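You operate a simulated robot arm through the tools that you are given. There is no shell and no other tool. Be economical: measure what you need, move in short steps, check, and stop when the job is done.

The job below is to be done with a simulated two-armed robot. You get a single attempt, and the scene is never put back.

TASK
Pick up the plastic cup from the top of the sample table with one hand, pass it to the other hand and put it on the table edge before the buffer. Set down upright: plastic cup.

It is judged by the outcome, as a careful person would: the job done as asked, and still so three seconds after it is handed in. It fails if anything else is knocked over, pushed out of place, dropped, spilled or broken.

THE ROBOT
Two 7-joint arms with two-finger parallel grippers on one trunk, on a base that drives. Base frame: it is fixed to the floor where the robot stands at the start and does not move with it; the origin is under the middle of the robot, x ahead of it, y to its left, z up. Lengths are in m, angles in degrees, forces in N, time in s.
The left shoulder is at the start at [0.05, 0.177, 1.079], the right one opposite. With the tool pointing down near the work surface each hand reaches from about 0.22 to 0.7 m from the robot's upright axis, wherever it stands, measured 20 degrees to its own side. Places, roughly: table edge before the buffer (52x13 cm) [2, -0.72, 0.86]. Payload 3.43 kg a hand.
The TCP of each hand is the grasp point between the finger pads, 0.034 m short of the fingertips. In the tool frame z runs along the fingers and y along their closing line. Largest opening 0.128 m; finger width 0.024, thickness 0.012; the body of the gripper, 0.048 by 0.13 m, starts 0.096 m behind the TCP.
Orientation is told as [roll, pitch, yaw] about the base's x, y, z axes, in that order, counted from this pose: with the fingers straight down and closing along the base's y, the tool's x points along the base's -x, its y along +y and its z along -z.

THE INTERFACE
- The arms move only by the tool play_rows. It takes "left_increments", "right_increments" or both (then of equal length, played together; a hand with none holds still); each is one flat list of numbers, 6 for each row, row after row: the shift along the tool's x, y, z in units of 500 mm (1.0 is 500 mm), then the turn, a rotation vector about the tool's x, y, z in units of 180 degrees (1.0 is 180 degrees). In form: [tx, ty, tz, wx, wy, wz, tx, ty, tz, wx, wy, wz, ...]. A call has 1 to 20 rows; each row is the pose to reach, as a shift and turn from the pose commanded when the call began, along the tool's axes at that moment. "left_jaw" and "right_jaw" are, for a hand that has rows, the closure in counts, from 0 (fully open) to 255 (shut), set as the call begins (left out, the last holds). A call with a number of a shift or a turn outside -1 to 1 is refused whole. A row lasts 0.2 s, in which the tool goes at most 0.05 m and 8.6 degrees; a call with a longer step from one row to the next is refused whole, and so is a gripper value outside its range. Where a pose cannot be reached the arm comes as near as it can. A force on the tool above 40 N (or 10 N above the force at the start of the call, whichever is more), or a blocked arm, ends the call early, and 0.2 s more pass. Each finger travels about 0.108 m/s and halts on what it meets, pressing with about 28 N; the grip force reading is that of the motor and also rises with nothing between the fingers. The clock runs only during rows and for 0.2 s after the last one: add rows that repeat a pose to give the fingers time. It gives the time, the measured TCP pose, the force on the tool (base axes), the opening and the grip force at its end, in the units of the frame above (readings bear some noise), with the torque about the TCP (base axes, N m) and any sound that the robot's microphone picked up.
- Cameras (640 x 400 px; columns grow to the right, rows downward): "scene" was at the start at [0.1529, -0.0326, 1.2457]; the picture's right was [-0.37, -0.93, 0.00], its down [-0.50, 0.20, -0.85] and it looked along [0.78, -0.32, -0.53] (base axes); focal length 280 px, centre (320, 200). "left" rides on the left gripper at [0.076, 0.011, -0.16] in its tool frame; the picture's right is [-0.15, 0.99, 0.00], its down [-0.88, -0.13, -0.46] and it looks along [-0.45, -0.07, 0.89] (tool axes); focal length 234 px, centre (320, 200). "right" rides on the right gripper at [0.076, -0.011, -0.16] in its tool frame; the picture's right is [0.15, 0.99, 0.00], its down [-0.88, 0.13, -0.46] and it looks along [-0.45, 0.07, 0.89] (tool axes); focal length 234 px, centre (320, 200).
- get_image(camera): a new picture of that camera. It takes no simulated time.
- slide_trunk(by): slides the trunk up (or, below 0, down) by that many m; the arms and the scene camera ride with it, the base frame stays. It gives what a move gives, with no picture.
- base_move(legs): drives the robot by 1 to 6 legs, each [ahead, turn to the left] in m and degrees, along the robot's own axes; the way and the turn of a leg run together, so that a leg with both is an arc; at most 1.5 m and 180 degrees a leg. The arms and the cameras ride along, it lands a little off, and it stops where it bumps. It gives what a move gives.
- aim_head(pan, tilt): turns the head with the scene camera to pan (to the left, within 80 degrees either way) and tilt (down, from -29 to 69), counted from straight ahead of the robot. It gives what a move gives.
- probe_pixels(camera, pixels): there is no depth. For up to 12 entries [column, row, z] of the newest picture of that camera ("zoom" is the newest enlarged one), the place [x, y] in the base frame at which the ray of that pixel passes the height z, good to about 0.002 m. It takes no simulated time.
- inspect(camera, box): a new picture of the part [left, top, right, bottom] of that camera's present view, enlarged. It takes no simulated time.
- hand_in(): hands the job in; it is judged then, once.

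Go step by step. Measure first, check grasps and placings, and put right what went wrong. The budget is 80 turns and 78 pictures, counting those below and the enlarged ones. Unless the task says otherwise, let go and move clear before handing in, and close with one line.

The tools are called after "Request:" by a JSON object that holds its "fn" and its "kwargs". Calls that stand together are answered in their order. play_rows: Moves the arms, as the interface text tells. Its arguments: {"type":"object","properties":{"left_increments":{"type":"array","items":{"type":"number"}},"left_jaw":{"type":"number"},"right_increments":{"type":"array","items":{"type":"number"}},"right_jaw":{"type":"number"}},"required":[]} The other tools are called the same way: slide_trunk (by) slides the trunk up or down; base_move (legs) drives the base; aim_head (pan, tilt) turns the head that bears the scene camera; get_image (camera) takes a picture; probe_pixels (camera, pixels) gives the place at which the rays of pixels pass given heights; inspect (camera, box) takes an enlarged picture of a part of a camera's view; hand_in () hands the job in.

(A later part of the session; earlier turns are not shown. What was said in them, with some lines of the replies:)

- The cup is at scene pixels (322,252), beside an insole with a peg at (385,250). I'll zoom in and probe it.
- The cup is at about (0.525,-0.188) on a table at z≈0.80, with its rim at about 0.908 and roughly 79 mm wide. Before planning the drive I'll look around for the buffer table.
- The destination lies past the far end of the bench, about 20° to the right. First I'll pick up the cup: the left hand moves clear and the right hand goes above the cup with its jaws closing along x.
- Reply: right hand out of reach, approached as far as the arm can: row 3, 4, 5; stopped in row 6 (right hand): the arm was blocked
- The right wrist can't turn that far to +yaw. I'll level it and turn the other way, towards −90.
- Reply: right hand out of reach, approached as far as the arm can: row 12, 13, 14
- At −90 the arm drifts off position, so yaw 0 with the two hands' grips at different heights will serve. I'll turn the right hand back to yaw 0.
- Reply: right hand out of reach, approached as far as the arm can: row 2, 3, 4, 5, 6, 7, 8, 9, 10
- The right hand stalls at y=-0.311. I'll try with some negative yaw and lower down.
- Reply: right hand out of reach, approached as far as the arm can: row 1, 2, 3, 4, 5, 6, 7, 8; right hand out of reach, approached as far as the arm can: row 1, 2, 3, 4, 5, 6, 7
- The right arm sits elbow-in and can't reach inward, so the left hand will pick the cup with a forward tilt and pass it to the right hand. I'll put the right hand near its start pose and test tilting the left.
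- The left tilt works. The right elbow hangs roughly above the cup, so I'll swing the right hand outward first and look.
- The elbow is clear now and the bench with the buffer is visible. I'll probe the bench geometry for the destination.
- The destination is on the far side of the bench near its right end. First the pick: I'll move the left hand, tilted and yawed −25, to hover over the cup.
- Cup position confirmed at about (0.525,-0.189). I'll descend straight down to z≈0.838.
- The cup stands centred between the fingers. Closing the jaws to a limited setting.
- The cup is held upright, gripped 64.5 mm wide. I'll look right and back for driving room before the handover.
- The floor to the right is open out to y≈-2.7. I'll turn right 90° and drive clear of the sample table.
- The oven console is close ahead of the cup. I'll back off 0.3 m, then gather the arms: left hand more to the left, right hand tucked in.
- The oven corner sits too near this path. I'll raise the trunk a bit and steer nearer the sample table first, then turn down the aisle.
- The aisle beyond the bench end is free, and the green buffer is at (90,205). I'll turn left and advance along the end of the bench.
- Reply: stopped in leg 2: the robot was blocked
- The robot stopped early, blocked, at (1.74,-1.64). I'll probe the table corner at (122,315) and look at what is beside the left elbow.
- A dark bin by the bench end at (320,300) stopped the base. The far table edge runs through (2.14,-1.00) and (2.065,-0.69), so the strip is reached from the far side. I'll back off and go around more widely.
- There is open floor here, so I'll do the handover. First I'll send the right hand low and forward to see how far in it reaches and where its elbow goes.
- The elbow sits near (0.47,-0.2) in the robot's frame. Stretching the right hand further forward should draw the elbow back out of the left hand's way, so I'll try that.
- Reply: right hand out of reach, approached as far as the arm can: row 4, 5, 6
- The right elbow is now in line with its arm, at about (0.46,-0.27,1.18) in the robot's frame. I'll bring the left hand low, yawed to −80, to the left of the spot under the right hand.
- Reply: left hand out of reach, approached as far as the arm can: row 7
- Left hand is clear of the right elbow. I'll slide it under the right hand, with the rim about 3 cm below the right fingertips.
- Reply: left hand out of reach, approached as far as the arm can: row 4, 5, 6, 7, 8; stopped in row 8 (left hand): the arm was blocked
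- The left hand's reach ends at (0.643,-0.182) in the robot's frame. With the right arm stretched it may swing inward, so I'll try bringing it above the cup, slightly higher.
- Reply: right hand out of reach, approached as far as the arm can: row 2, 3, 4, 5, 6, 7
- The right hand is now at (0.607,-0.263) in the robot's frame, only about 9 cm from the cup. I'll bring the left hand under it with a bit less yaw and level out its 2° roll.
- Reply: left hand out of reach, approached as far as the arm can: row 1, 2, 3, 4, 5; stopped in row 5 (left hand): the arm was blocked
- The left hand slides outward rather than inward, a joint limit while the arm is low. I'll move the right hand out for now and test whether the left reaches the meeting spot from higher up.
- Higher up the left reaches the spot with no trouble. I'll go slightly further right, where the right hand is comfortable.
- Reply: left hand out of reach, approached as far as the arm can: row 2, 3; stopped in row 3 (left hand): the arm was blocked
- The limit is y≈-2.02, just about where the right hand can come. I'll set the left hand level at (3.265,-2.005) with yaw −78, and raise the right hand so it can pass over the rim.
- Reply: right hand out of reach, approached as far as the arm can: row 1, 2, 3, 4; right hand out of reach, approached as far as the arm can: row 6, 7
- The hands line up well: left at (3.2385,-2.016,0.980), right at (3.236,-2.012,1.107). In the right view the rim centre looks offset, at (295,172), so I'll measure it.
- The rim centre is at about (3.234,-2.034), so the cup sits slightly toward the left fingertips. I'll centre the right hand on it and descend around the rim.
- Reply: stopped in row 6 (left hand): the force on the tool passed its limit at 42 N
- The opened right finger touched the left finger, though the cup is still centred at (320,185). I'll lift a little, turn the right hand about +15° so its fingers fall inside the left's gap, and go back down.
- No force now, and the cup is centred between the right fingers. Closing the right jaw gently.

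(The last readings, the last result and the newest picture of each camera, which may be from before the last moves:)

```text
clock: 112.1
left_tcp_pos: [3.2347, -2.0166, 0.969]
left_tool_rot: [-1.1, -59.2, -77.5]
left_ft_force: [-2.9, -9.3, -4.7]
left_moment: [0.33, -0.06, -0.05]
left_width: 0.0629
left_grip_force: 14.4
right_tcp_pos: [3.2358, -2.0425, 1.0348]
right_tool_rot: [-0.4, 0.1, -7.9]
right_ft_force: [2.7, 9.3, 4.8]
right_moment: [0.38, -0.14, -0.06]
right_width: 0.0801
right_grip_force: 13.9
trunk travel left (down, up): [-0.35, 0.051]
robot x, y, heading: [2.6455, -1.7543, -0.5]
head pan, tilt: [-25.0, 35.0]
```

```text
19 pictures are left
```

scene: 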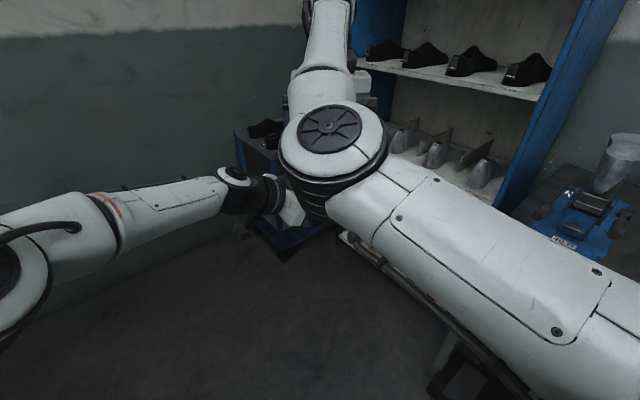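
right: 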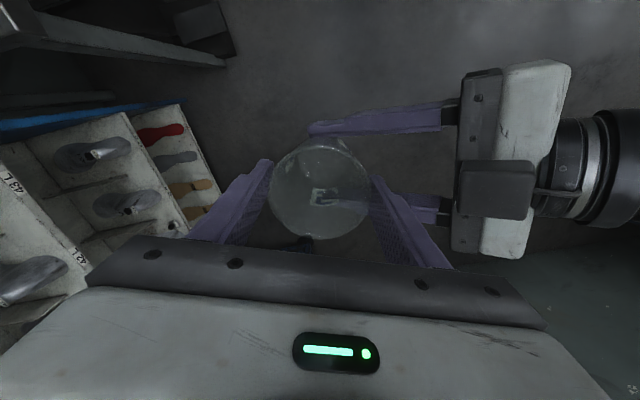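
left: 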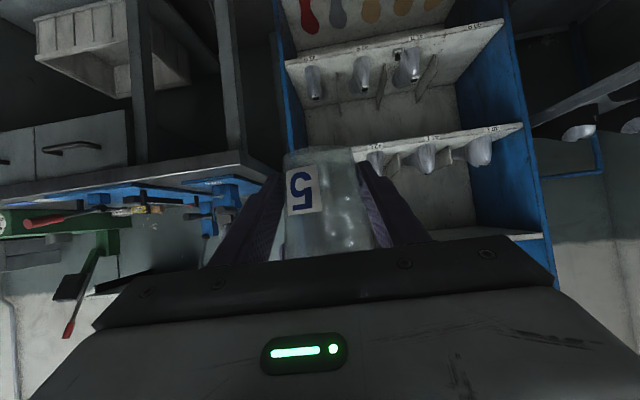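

Both hands hold the cup, the right one 80 mm wide at 14 N. Now the left hand opens while holding still.

Request:
{"fn": "play_rows", "kwargs": {"left_increments": [0, 0, 0, 0, 0, 0, 0, 0, 0, 0, 0, 0, 0, 0, 0, 0, 0, 0, 0, 0, 0, 0, 0, 0], "left_jaw": 30}}

Request:
{"fn": "get_image", "kwargs": {"camera": "left"}}

```text
clock: 113.1
left_tcp_pos: [3.2358, -2.0144, 0.9695]
left_tool_rot: [-1.0, -59.4, -77.5]
left_ft_force: [0.4, 0.2, 0.5]
left_moment: [0.0, 0.01, 0.01]
left_width: 0.1128
left_grip_force: 0.1
right_tcp_pos: [3.2352, -2.0417, 1.0334]
right_tool_rot: [-0.5, 0.2, -7.8]
right_ft_force: [0.3, 0.0, -1.0]
right_moment: [-0.03, 0.01, 0.02]
right_width: 0.0805
right_grip_force: 14.6
trunk travel left (down, up): [-0.35, 0.051]
robot x, y, heading: [2.6472, -1.7529, -0.4]
head pan, tilt: [-25.0, 35.0]
```

```text
18 pictures are left
```

left: 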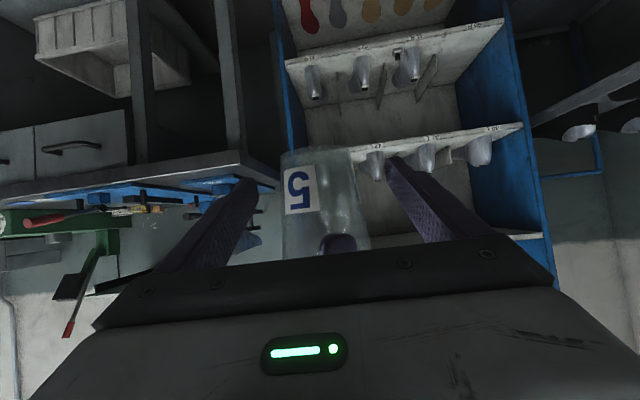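

The right hand holds the cup alone. I'll retract the left hand horizontally.

Request:
{"fn": "play_rows", "kwargs": {"left_increments": [0.027, 0, -0.046, 0, 0, 0, 0.055, 0, -0.092, 0, 0, 0, 0.082, 0, -0.138, 0, 0, 0, 0.109, 0, -0.183, 0, 0, 0, 0.137, 0, -0.229, 0, 0, 0, 0.164, 0, -0.275, 0, 0, 0, 0.219, 0, -0.367, 0, 0, 0, 0.273, 0, -0.458, 0, 0, 0]}}

Request:
{"fn": "get_image", "kwargs": {"camera": "right"}}

Request:
{"fn": "get_image", "kwargs": {"camera": "left"}}

```text
refused: row 7 steps farther than a row can; nothing moved
```

```text
17 pictures are left
```

right: 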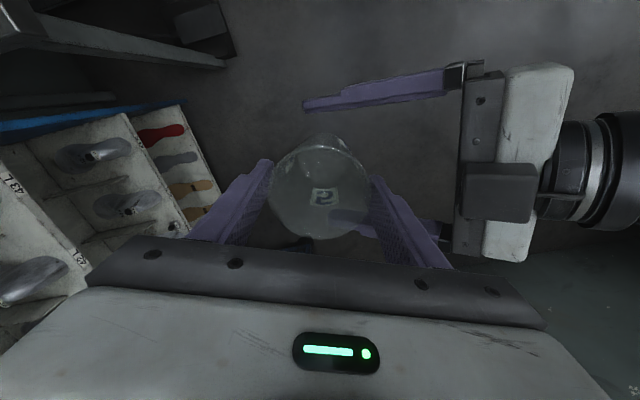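

```text
16 pictures are left
```

left: 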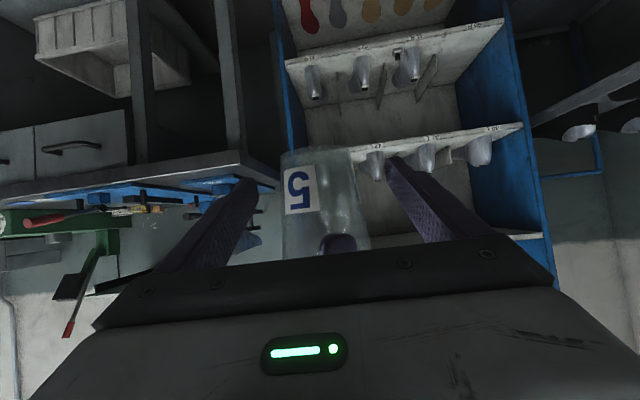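

Refused for an over-long step. I'll repeat it with smaller steps and be sparing with pictures.

Request:
{"fn": "play_rows", "kwargs": {"left_increments": [0.027, 0, -0.046, 0, 0, 0, 0.055, 0, -0.092, 0, 0, 0, 0.082, 0, -0.138, 0, 0, 0, 0.109, 0, -0.183, 0, 0, 0, 0.137, 0, -0.229, 0, 0, 0, 0.164, 0, -0.275, 0, 0, 0, 0.2, 0, -0.336, 0, 0, 0, 0.236, 0, -0.396, 0, 0, 0, 0.272, 0, -0.456, 0, 0, 0]}}

Request:
{"fn": "get_image", "kwargs": {"camera": "left"}}

```text
clock: 115.1
left_tcp_pos: [3.1815, -1.7562, 0.9705]
left_tool_rot: [-0.9, -59.3, -77.5]
left_ft_force: [0.5, 0.4, 0.6]
left_moment: [0.0, 0.01, 0.01]
left_width: 0.113
left_grip_force: 0.1
right_tcp_pos: [3.2352, -2.0413, 1.0341]
right_tool_rot: [-0.4, 0.0, -7.7]
right_ft_force: [0.5, -0.1, -0.1]
right_moment: [0.0, 0.01, 0.01]
right_width: 0.0801
right_grip_force: 14.0
trunk travel left (down, up): [-0.35, 0.051]
robot x, y, heading: [2.6461, -1.7553, -0.3]
head pan, tilt: [-25.0, 35.0]
```

```text
15 pictures are left
```

left: 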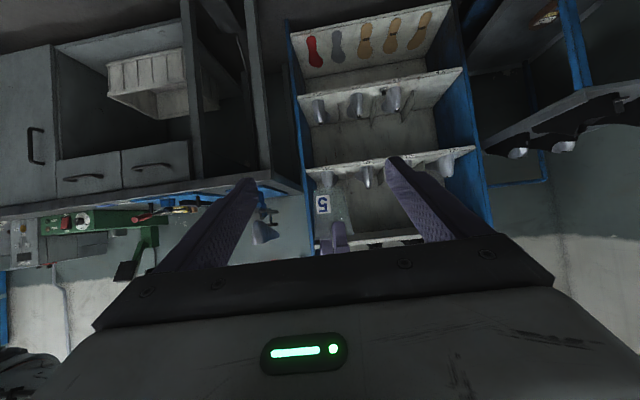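

The left hand is free and the cup stays with the right hand. I'll draw the right hand back to a comfortable carrying pose and tuck the left away.

Request:
{"fn": "play_rows", "kwargs": {"right_increments": [0.03, -0.04, -0.021, 0, 0, 0, 0.059, -0.081, -0.043, 0, 0, 0, 0.089, -0.121, -0.064, 0, 0, 0, 0.119, -0.161, -0.086, 0, 0, 0, 0.148, -0.202, -0.107, 0, 0, 0, 0.178, -0.242, -0.129, 0, 0, 0, 0.207, -0.283, -0.15, 0, 0, 0, 0.237, -0.323, -0.172, 0, 0, 0], "left_increments": [0, -0.012, -0.049, 0, 0, 0, 0, -0.025, -0.098, 0, 0, 0, 0, -0.037, -0.148, 0, 0, 0, 0, -0.05, -0.197, 0, 0, 0, 0, -0.062, -0.246, 0, 0, 0, 0, -0.074, -0.295, 0, 0, 0, 0, -0.087, -0.345, 0, 0, 0, 0, -0.099, -0.394, 0, 0, 0]}}

Request:
{"fn": "aim_head", "kwargs": {"pan": -35, "tilt": 30}}

Request:
{"fn": "get_image", "kwargs": {"camera": "scene"}}

```text
clock: 116.9
left_tcp_pos: [3.1388, -1.6709, 1.0363]
left_tool_rot: [-0.9, -59.5, -77.5]
left_ft_force: [0.0, 0.0, 0.1]
left_moment: [0.0, 0.01, 0.02]
left_width: 0.1124
left_grip_force: 0.0
left hand out of reach, approached as far as the arm can: row 5, 6, 7, 8
right_tcp_pos: [3.0979, -2.1808, 1.1202]
right_tool_rot: [-0.5, 0.1, -7.0]
right_ft_force: [-0.4, 0.3, 0.5]
right_moment: [0.01, 0.03, -0.02]
right_width: 0.0802
right_grip_force: 14.1
trunk travel left (down, up): [-0.35, 0.051]
robot x, y, heading: [2.6471, -1.7527, -0.5]
head pan, tilt: [-25.0, 35.0]
```

```text
clock: 117.6
left_tcp_pos: [3.1386, -1.6702, 1.0361]
left_tool_rot: [-1.0, -59.5, -77.5]
left_ft_force: [0.6, -0.5, 0.4]
left_moment: [0.02, 0.01, -0.03]
left_width: 0.1129
left_grip_force: 0.0
right_tcp_pos: [3.0983, -2.1809, 1.1222]
right_tool_rot: [-0.4, 0.2, -7.2]
right_ft_force: [0.4, 0.0, -1.0]
right_moment: [-0.02, 0.0, 0.0]
right_width: 0.0802
right_grip_force: 13.9
trunk travel left (down, up): [-0.35, 0.051]
robot x, y, heading: [2.6458, -1.7545, -0.2]
head pan, tilt: [-35.0, 30.0]
```

```text
14 pictures are left
```

scene: 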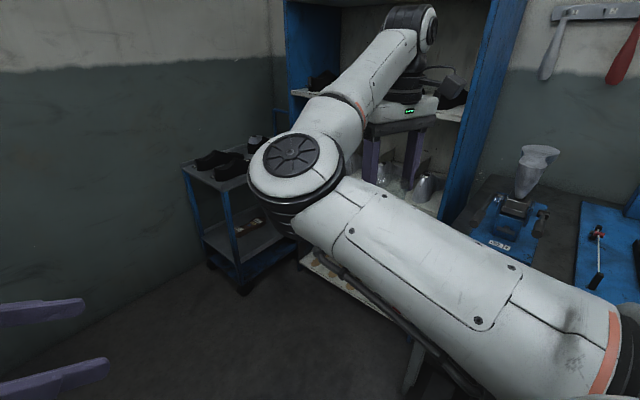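

The carrying pose is good. Next I'll turn right to face −y and reverse into the aisle beside the far table edge, then look.

Request:
{"fn": "base_move", "kwargs": {"legs": [[0, -90], [-1.15, 0]]}}

Request:
{"fn": "aim_head", "kwargs": {"pan": -68, "tilt": 35}}

Request:
{"fn": "get_image", "kwargs": {"camera": "scene"}}

```text
clock: 127.2
left_tcp_pos: [2.7358, -1.1027, 1.0355]
left_tool_rot: [-0.8, -59.6, -168.0]
left_ft_force: [-0.2, -0.7, 0.8]
left_moment: [-0.01, -0.02, -0.03]
left_width: 0.1128
left_grip_force: 0.0
right_tcp_pos: [2.2236, -1.0584, 1.1222]
right_tool_rot: [-0.4, 0.1, -97.6]
right_ft_force: [-0.6, -0.9, 0.5]
right_moment: [-0.02, 0.03, -0.02]
right_width: 0.0802
right_grip_force: 13.8
trunk travel left (down, up): [-0.35, 0.051]
robot x, y, heading: [2.6579, -0.6087, -90.5]
head pan, tilt: [-35.0, 30.0]
```

```text
clock: 128.2
left_tcp_pos: [2.7341, -1.1035, 1.0353]
left_tool_rot: [-0.9, -59.5, -168.0]
left_ft_force: [-0.3, 0.4, -0.2]
left_moment: [-0.03, -0.05, -0.02]
left_width: 0.1131
left_grip_force: 0.0
right_tcp_pos: [2.2238, -1.059, 1.1216]
right_tool_rot: [-0.4, 0.0, -97.6]
right_ft_force: [-0.3, -0.4, -0.3]
right_moment: [0.01, 0.02, -0.02]
right_width: 0.0801
right_grip_force: 14.3
trunk travel left (down, up): [-0.35, 0.051]
robot x, y, heading: [2.6583, -0.6117, -90.8]
head pan, tilt: [-68.0, 35.0]
```

```text
13 pictures are left
```

scene: 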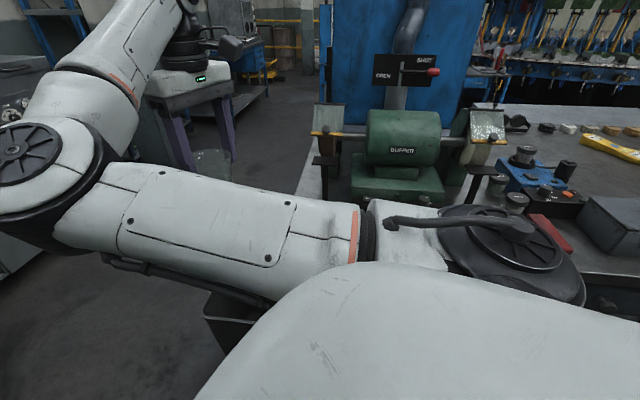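

Request:
{"fn": "probe_pixels", "kwargs": {"camera": "scene", "pixels": [[355, 205, 0.86], [440, 210, 0.86], [325, 205, 0.86], [468, 208, 0.86], [302, 195, 0.86], [320, 155, 0.95], [480, 168, 0.95], [340, 135, 1.0]]}}

Request:
{"fn": "inspect", "kwargs": {"camera": "scene", "box": [270, 90, 540, 260]}}

```text
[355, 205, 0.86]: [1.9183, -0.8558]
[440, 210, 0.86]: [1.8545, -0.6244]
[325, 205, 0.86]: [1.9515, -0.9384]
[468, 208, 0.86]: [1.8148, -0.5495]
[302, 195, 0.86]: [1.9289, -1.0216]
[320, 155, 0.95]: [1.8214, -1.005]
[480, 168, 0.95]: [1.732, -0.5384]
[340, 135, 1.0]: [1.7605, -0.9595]
```

```text
2.35 times, centred on (405, 175) of scene
```

zoom: 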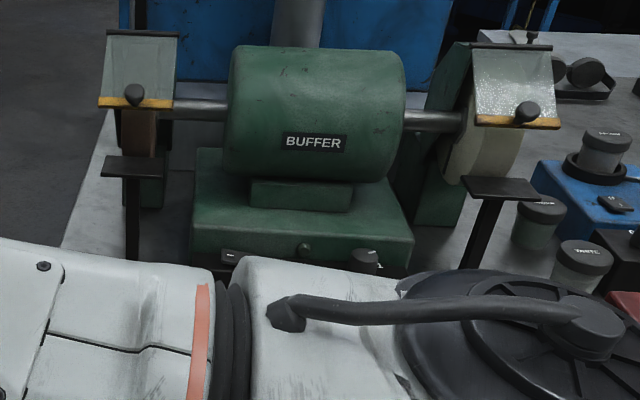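

The strip is clear between the buffer base, whose front edge runs about (1.92,-0.86) to (1.85,-0.62), and the table edge at x≈2.07. I'll turn 30° right, then yaw the right hand so its jaws close along the edge.

Request:
{"fn": "base_move", "kwargs": {"legs": [[0, -30]]}}

Request:
{"fn": "play_rows", "kwargs": {"right_increments": [0, 0, 0, 0, 0, 0.03, 0, 0, 0, 0, 0, 0.06, 0, 0, 0, 0, 0, 0.09, 0, 0, 0, 0, 0, 0.12, 0, 0, 0, 0, 0, 0.15, 0, 0, 0, 0, 0, 0.18, 0, 0, 0, 0, 0, 0.21, 0, 0, 0, 0, 0, 0.21]}}

Request:
{"fn": "aim_head", "kwargs": {"pan": -45, "tilt": 30}}

Request:
{"fn": "get_image", "kwargs": {"camera": "scene"}}

Request:
{"fn": "get_image", "kwargs": {"camera": "right"}}

```text
clock: 130.1
left_tcp_pos: [2.4789, -1.0763, 1.0357]
left_tool_rot: [-0.9, -59.3, 162.1]
left_ft_force: [0.9, 0.0, -0.5]
left_moment: [0.01, -0.02, -0.01]
left_width: 0.1129
left_grip_force: 0.0
right_tcp_pos: [2.0566, -0.7822, 1.1207]
right_tool_rot: [-0.4, 0.1, -127.5]
right_ft_force: [-0.2, -0.3, 0.2]
right_moment: [0.0, -0.01, -0.02]
right_width: 0.0803
right_grip_force: 13.5
trunk travel left (down, up): [-0.35, 0.051]
robot x, y, heading: [2.6585, -0.6128, -120.7]
head pan, tilt: [-68.0, 35.0]
```

```text
clock: 131.9
left_tcp_pos: [2.4791, -1.0762, 1.0365]
left_tool_rot: [-0.9, -59.5, 162.1]
left_ft_force: [-0.6, 0.3, 0.4]
left_moment: [-0.01, -0.04, -0.02]
left_width: 0.1128
left_grip_force: 0.0
right_tcp_pos: [2.0582, -0.781, 1.1224]
right_tool_rot: [-0.3, -0.1, -165.4]
right_ft_force: [-0.3, 0.4, -0.3]
right_moment: [-0.03, -0.01, 0.02]
right_width: 0.0802
right_grip_force: 14.2
trunk travel left (down, up): [-0.35, 0.051]
robot x, y, heading: [2.6546, -0.6109, -120.7]
head pan, tilt: [-68.0, 35.0]
```

```text
clock: 132.7
left_tcp_pos: [2.4792, -1.0761, 1.0353]
left_tool_rot: [-0.9, -59.4, 162.1]
left_ft_force: [0.4, 0.1, 0.1]
left_moment: [0.0, 0.03, -0.03]
left_width: 0.1129
left_grip_force: 0.1
right_tcp_pos: [2.0574, -0.7846, 1.1218]
right_tool_rot: [-0.4, -0.1, -165.2]
right_ft_force: [-0.2, 0.0, -0.3]
right_moment: [0.0, -0.02, -0.02]
right_width: 0.0801
right_grip_force: 14.1
trunk travel left (down, up): [-0.35, 0.051]
robot x, y, heading: [2.6557, -0.6094, -120.4]
head pan, tilt: [-45.0, 30.0]
```

```text
11 pictures are left
```

scene: 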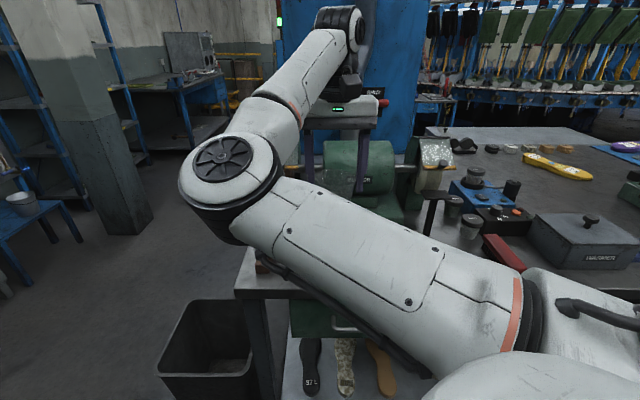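

```text
10 pictures are left
```

right: 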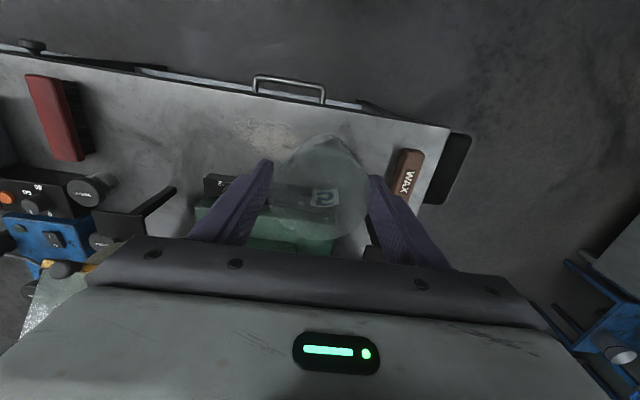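

Request:
{"fn": "probe_pixels", "kwargs": {"camera": "right", "pixels": [[20, 57, 0.86], [250, 96, 0.86], [448, 128, 0.86], [403, 172, 0.86], [260, 135, 0.86], [205, 200, 0.88], [275, 187, 0.88], [215, 178, 0.86], [160, 200, 0.9]]}}

Request:
{"fn": "inspect", "kwargs": {"camera": "right", "box": [130, 60, 470, 270]}}

```text
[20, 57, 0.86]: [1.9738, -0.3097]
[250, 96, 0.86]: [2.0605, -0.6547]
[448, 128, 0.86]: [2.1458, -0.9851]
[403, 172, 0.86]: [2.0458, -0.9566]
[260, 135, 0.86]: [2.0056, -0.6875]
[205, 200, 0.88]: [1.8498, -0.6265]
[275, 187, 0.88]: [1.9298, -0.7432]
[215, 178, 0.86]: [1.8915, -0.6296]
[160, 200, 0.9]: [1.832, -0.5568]
```

```text
1.88 times, centred on (300, 165) of right
```

zoom: 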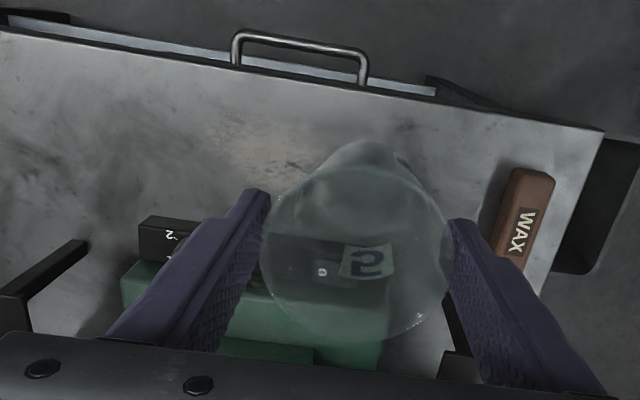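

The target spot (2.005,-0.715) is clear: the edge is 7 cm out, a dial box sits at about x 1.92, and the wax is 24 cm away. I'll move over it and lower part way.

Request:
{"fn": "play_rows", "kwargs": {"right_increments": [-0.0163, -0.0405, 0, 0, 0, 0, -0.0325, -0.081, 0, 0, 0, 0, -0.0488, -0.1215, 0, 0, 0, 0, -0.065, -0.162, 0, 0, 0, 0, -0.065, -0.162, 0.045, 0, 0, 0, -0.065, -0.162, 0.09, 0, 0, 0, -0.065, -0.162, 0.135, 0, 0, 0, -0.065, -0.162, 0.18, 0, 0, 0, -0.065, -0.162, 0.225, 0, 0, 0, -0.065, -0.162, 0.26, 0, 0, 0]}}

Request:
{"fn": "get_image", "kwargs": {"camera": "right"}}

```text
clock: 134.9
left_tcp_pos: [2.4787, -1.0769, 1.0359]
left_tool_rot: [-0.9, -59.5, 162.0]
left_ft_force: [0.1, -0.1, 0.5]
left_moment: [-0.01, -0.04, -0.03]
left_width: 0.113
left_grip_force: 0.0
right_tcp_pos: [2.005, -0.711, 0.9925]
right_tool_rot: [-0.4, -0.1, -165.3]
right_ft_force: [-1.2, 0.2, -0.5]
right_moment: [0.02, -0.01, 0.04]
right_width: 0.0804
right_grip_force: 14.5
trunk travel left (down, up): [-0.35, 0.051]
robot x, y, heading: [2.656, -0.6082, -120.5]
head pan, tilt: [-45.0, 30.0]
```

```text
8 pictures are left
```

right: 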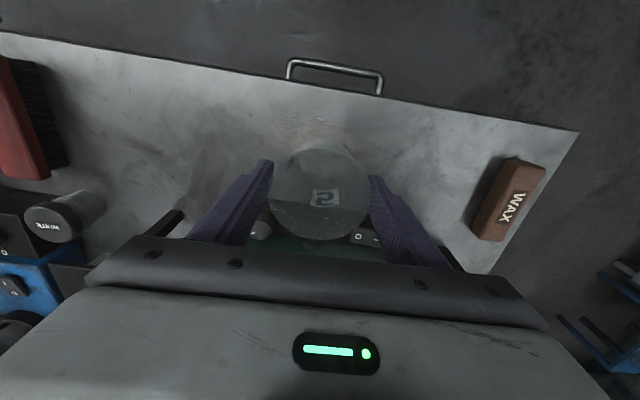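

Request:
{"fn": "play_rows", "kwargs": {"right_increments": [0, 0, 0.01, 0, 0, 0, 0, 0, 0.02, 0, 0, 0, 0, 0, 0.03, 0, 0, 0, 0, 0, 0.04, 0, 0, 0]}}

Request:
{"fn": "play_rows", "kwargs": {"right_increments": [0, 0, 0.006, 0, 0, 0, 0, 0, 0.012, 0, 0, 0]}}

Request:
{"fn": "inspect", "kwargs": {"camera": "right", "box": [220, 90, 420, 260]}}

```text
clock: 135.9
left_tcp_pos: [2.4788, -1.0756, 1.0347]
left_tool_rot: [-0.9, -59.6, 162.0]
left_ft_force: [-0.5, 0.0, 0.3]
left_moment: [0.01, 0.01, -0.02]
left_width: 0.1131
left_grip_force: 0.0
right_tcp_pos: [2.0058, -0.7118, 0.9728]
right_tool_rot: [-0.3, -0.2, -165.3]
right_ft_force: [-0.6, 0.1, -0.4]
right_moment: [-0.01, -0.02, -0.02]
right_width: 0.0804
right_grip_force: 13.9
trunk travel left (down, up): [-0.35, 0.051]
robot x, y, heading: [2.6573, -0.6095, -120.9]
head pan, tilt: [-45.0, 30.0]
```

```text
clock: 136.5
left_tcp_pos: [2.4775, -1.0754, 1.0362]
left_tool_rot: [-0.9, -59.5, 162.0]
left_ft_force: [-0.2, 0.6, -0.3]
left_moment: [-0.02, -0.04, -0.01]
left_width: 0.113
left_grip_force: 0.1
right_tcp_pos: [2.0053, -0.7116, 0.9675]
right_tool_rot: [-0.4, -0.2, -165.3]
right_ft_force: [-0.5, 0.2, 0.7]
right_moment: [-0.03, -0.02, -0.03]
right_width: 0.0804
right_grip_force: 14.0
trunk travel left (down, up): [-0.35, 0.051]
robot x, y, heading: [2.6539, -0.61, -120.7]
head pan, tilt: [-45.0, 30.0]
```

```text
2.35 times, centred on (320, 175) of right
```

zoom: 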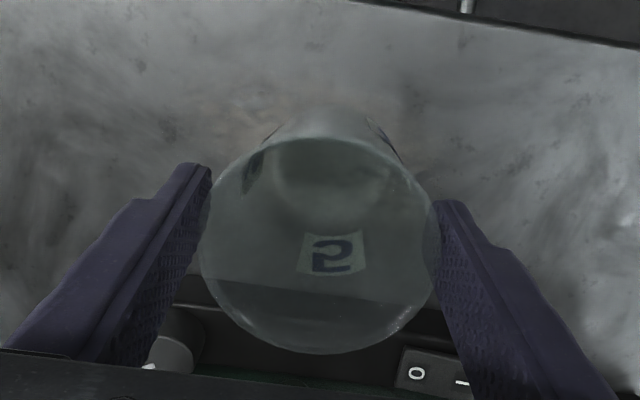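

No contact yet, so I'll continue in small steps.

Request:
{"fn": "play_rows", "kwargs": {"right_increments": [0, 0, 0.004, 0, 0, 0, 0, 0, 0.008, 0, 0, 0]}}

```text
clock: 137.1
left_tcp_pos: [2.4789, -1.0752, 1.0353]
left_tool_rot: [-1.0, -59.6, 162.2]
left_ft_force: [0.6, 0.5, -0.7]
left_moment: [0.01, 0.01, -0.03]
left_width: 0.1131
left_grip_force: 0.0
right_tcp_pos: [2.006, -0.7122, 0.9615]
right_tool_rot: [-0.4, -0.1, -165.3]
right_ft_force: [-0.6, -0.1, -0.7]
right_moment: [-0.02, 0.01, 0.03]
right_width: 0.0802
right_grip_force: 13.9
trunk travel left (down, up): [-0.35, 0.051]
robot x, y, heading: [2.653, -0.6108, -120.8]
head pan, tilt: [-45.0, 30.0]
```

Request:
{"fn": "play_rows", "kwargs": {"right_increments": [0, 0, 0.004, 0, 0, 0, 0, 0, 0.008, 0, 0, 0]}}

```text
clock: 137.7
left_tcp_pos: [2.48, -1.0764, 1.0358]
left_tool_rot: [-0.9, -59.5, 162.1]
left_ft_force: [-0.3, -0.4, -0.2]
left_moment: [-0.03, -0.03, -0.02]
left_width: 0.1129
left_grip_force: 0.1
right_tcp_pos: [2.0071, -0.7122, 0.9602]
right_tool_rot: [-0.4, -0.3, -165.3]
right_ft_force: [1.3, -2.6, 9.4]
right_moment: [-0.02, 0.09, 0.01]
right_width: 0.0802
right_grip_force: 13.9
trunk travel left (down, up): [-0.35, 0.051]
robot x, y, heading: [2.6578, -0.6092, -120.6]
head pan, tilt: [-45.0, 30.0]
```

Contact at 9.4 N. I'll ease up 1 mm and open.

Request:
{"fn": "play_rows", "kwargs": {"right_increments": [0, 0, -0.002, 0, 0, 0, 0, 0, -0.002, 0, 0, 0]}}

Request:
{"fn": "play_rows", "kwargs": {"right_increments": [0, 0, 0, 0, 0, 0, 0, 0, 0, 0, 0, 0, 0, 0, 0, 0, 0, 0], "right_jaw": 20}}

Request:
{"fn": "get_image", "kwargs": {"camera": "right"}}

```text
clock: 138.3
left_tcp_pos: [2.4784, -1.0759, 1.0351]
left_tool_rot: [-0.9, -59.5, 162.0]
left_ft_force: [-0.8, -0.3, 0.6]
left_moment: [0.02, 0.02, 0.0]
left_width: 0.113
left_grip_force: 0.0
right_tcp_pos: [2.0052, -0.7125, 0.9604]
right_tool_rot: [-0.4, -0.2, -165.3]
right_ft_force: [-1.1, -2.3, 8.3]
right_moment: [-0.09, 0.19, 0.08]
right_width: 0.0801
right_grip_force: 14.2
trunk travel left (down, up): [-0.35, 0.051]
robot x, y, heading: [2.6568, -0.6082, -120.7]
head pan, tilt: [-45.0, 30.0]
```

```text
clock: 139.1
left_tcp_pos: [2.48, -1.0762, 1.0356]
left_tool_rot: [-0.9, -59.4, 162.1]
left_ft_force: [-0.2, -0.8, -1.0]
left_moment: [0.02, 0.01, -0.01]
left_width: 0.1128
left_grip_force: 0.1
right_tcp_pos: [2.0065, -0.7117, 0.9588]
right_tool_rot: [-0.4, -0.1, -165.3]
right_ft_force: [-0.2, 0.2, 0.4]
right_moment: [0.03, 0.01, -0.04]
right_width: 0.118
right_grip_force: 0.1
trunk travel left (down, up): [-0.35, 0.051]
robot x, y, heading: [2.6577, -0.6067, -120.8]
head pan, tilt: [-45.0, 30.0]
```

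```text
6 pictures are left
```

right: 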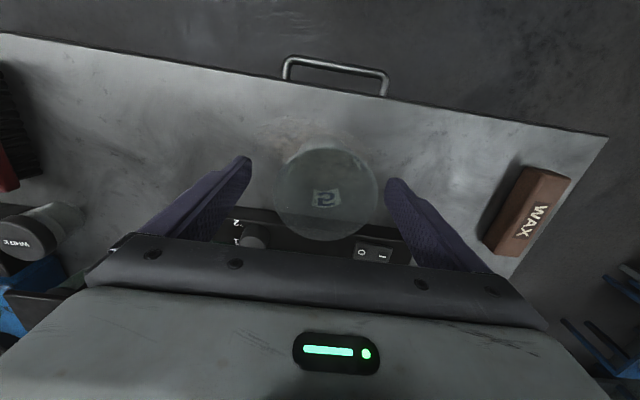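

The cup is free and stands between the open fingers, which are well apart. I'll lift straight up and check it.

Request:
{"fn": "play_rows", "kwargs": {"right_increments": [0, 0, -0.03, 0, 0, 0, 0, 0, -0.07, 0, 0, 0, 0, 0, -0.13, 0, 0, 0, 0, 0, -0.19, 0, 0, 0, 0, 0, -0.25, 0, 0, 0, 0, 0, -0.31, 0, 0, 0, 0, 0, -0.36, 0, 0, 0]}}

Request:
{"fn": "get_image", "kwargs": {"camera": "right"}}

```text
clock: 140.7
left_tcp_pos: [2.4793, -1.0759, 1.0363]
left_tool_rot: [-0.9, -59.4, 162.2]
left_ft_force: [0.3, 0.4, 0.3]
left_moment: [0.01, -0.02, 0.0]
left_width: 0.113
left_grip_force: 0.0
right_tcp_pos: [2.0063, -0.7124, 1.14]
right_tool_rot: [-0.4, -0.1, -165.3]
right_ft_force: [0.7, 1.5, 0.6]
right_moment: [0.0, -0.03, 0.02]
right_width: 0.1181
right_grip_force: 0.1
trunk travel left (down, up): [-0.35, 0.051]
robot x, y, heading: [2.6592, -0.6092, -120.7]
head pan, tilt: [-45.0, 30.0]
```

```text
5 pictures are left
```

right: 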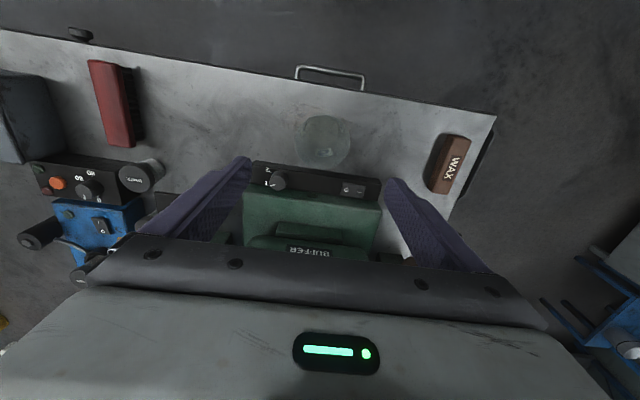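

Request:
{"fn": "inspect", "kwargs": {"camera": "right", "box": [250, 80, 410, 200]}}

Request:
{"fn": "probe_pixels", "kwargs": {"camera": "right", "pixels": [[323, 137, 0.968], [323, 145, 0.86]]}}

```text
3.33 times, centred on (330, 140) of right
```

zoom: 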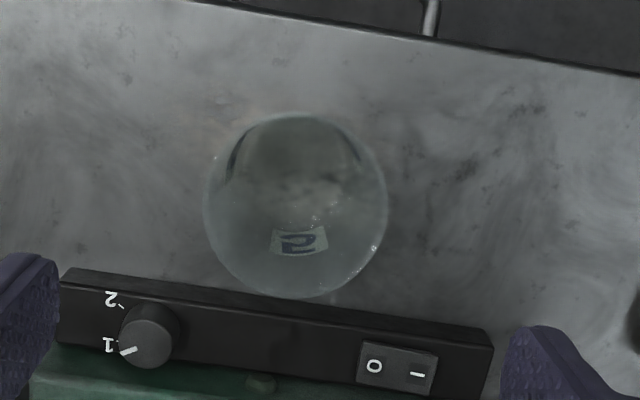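

```text
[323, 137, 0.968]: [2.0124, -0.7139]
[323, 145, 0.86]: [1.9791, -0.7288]
```

The cup stands upright on the strip at about (2.01,-0.715), between the buffer's control box and the table edge. Both hands are clear and nothing near it has moved, so I'm handing in.

Request:
{"fn": "hand_in", "kwargs": {}}

```text
The job is handed in.
```

The left hand picked up the plastic cup and passed it to the right hand, which set it upright on the table edge before the buffer. On the way, the base bumped the bin at the end of the bench; the bin was still standing afterwards, but I couldn't tell whether it had shifted.
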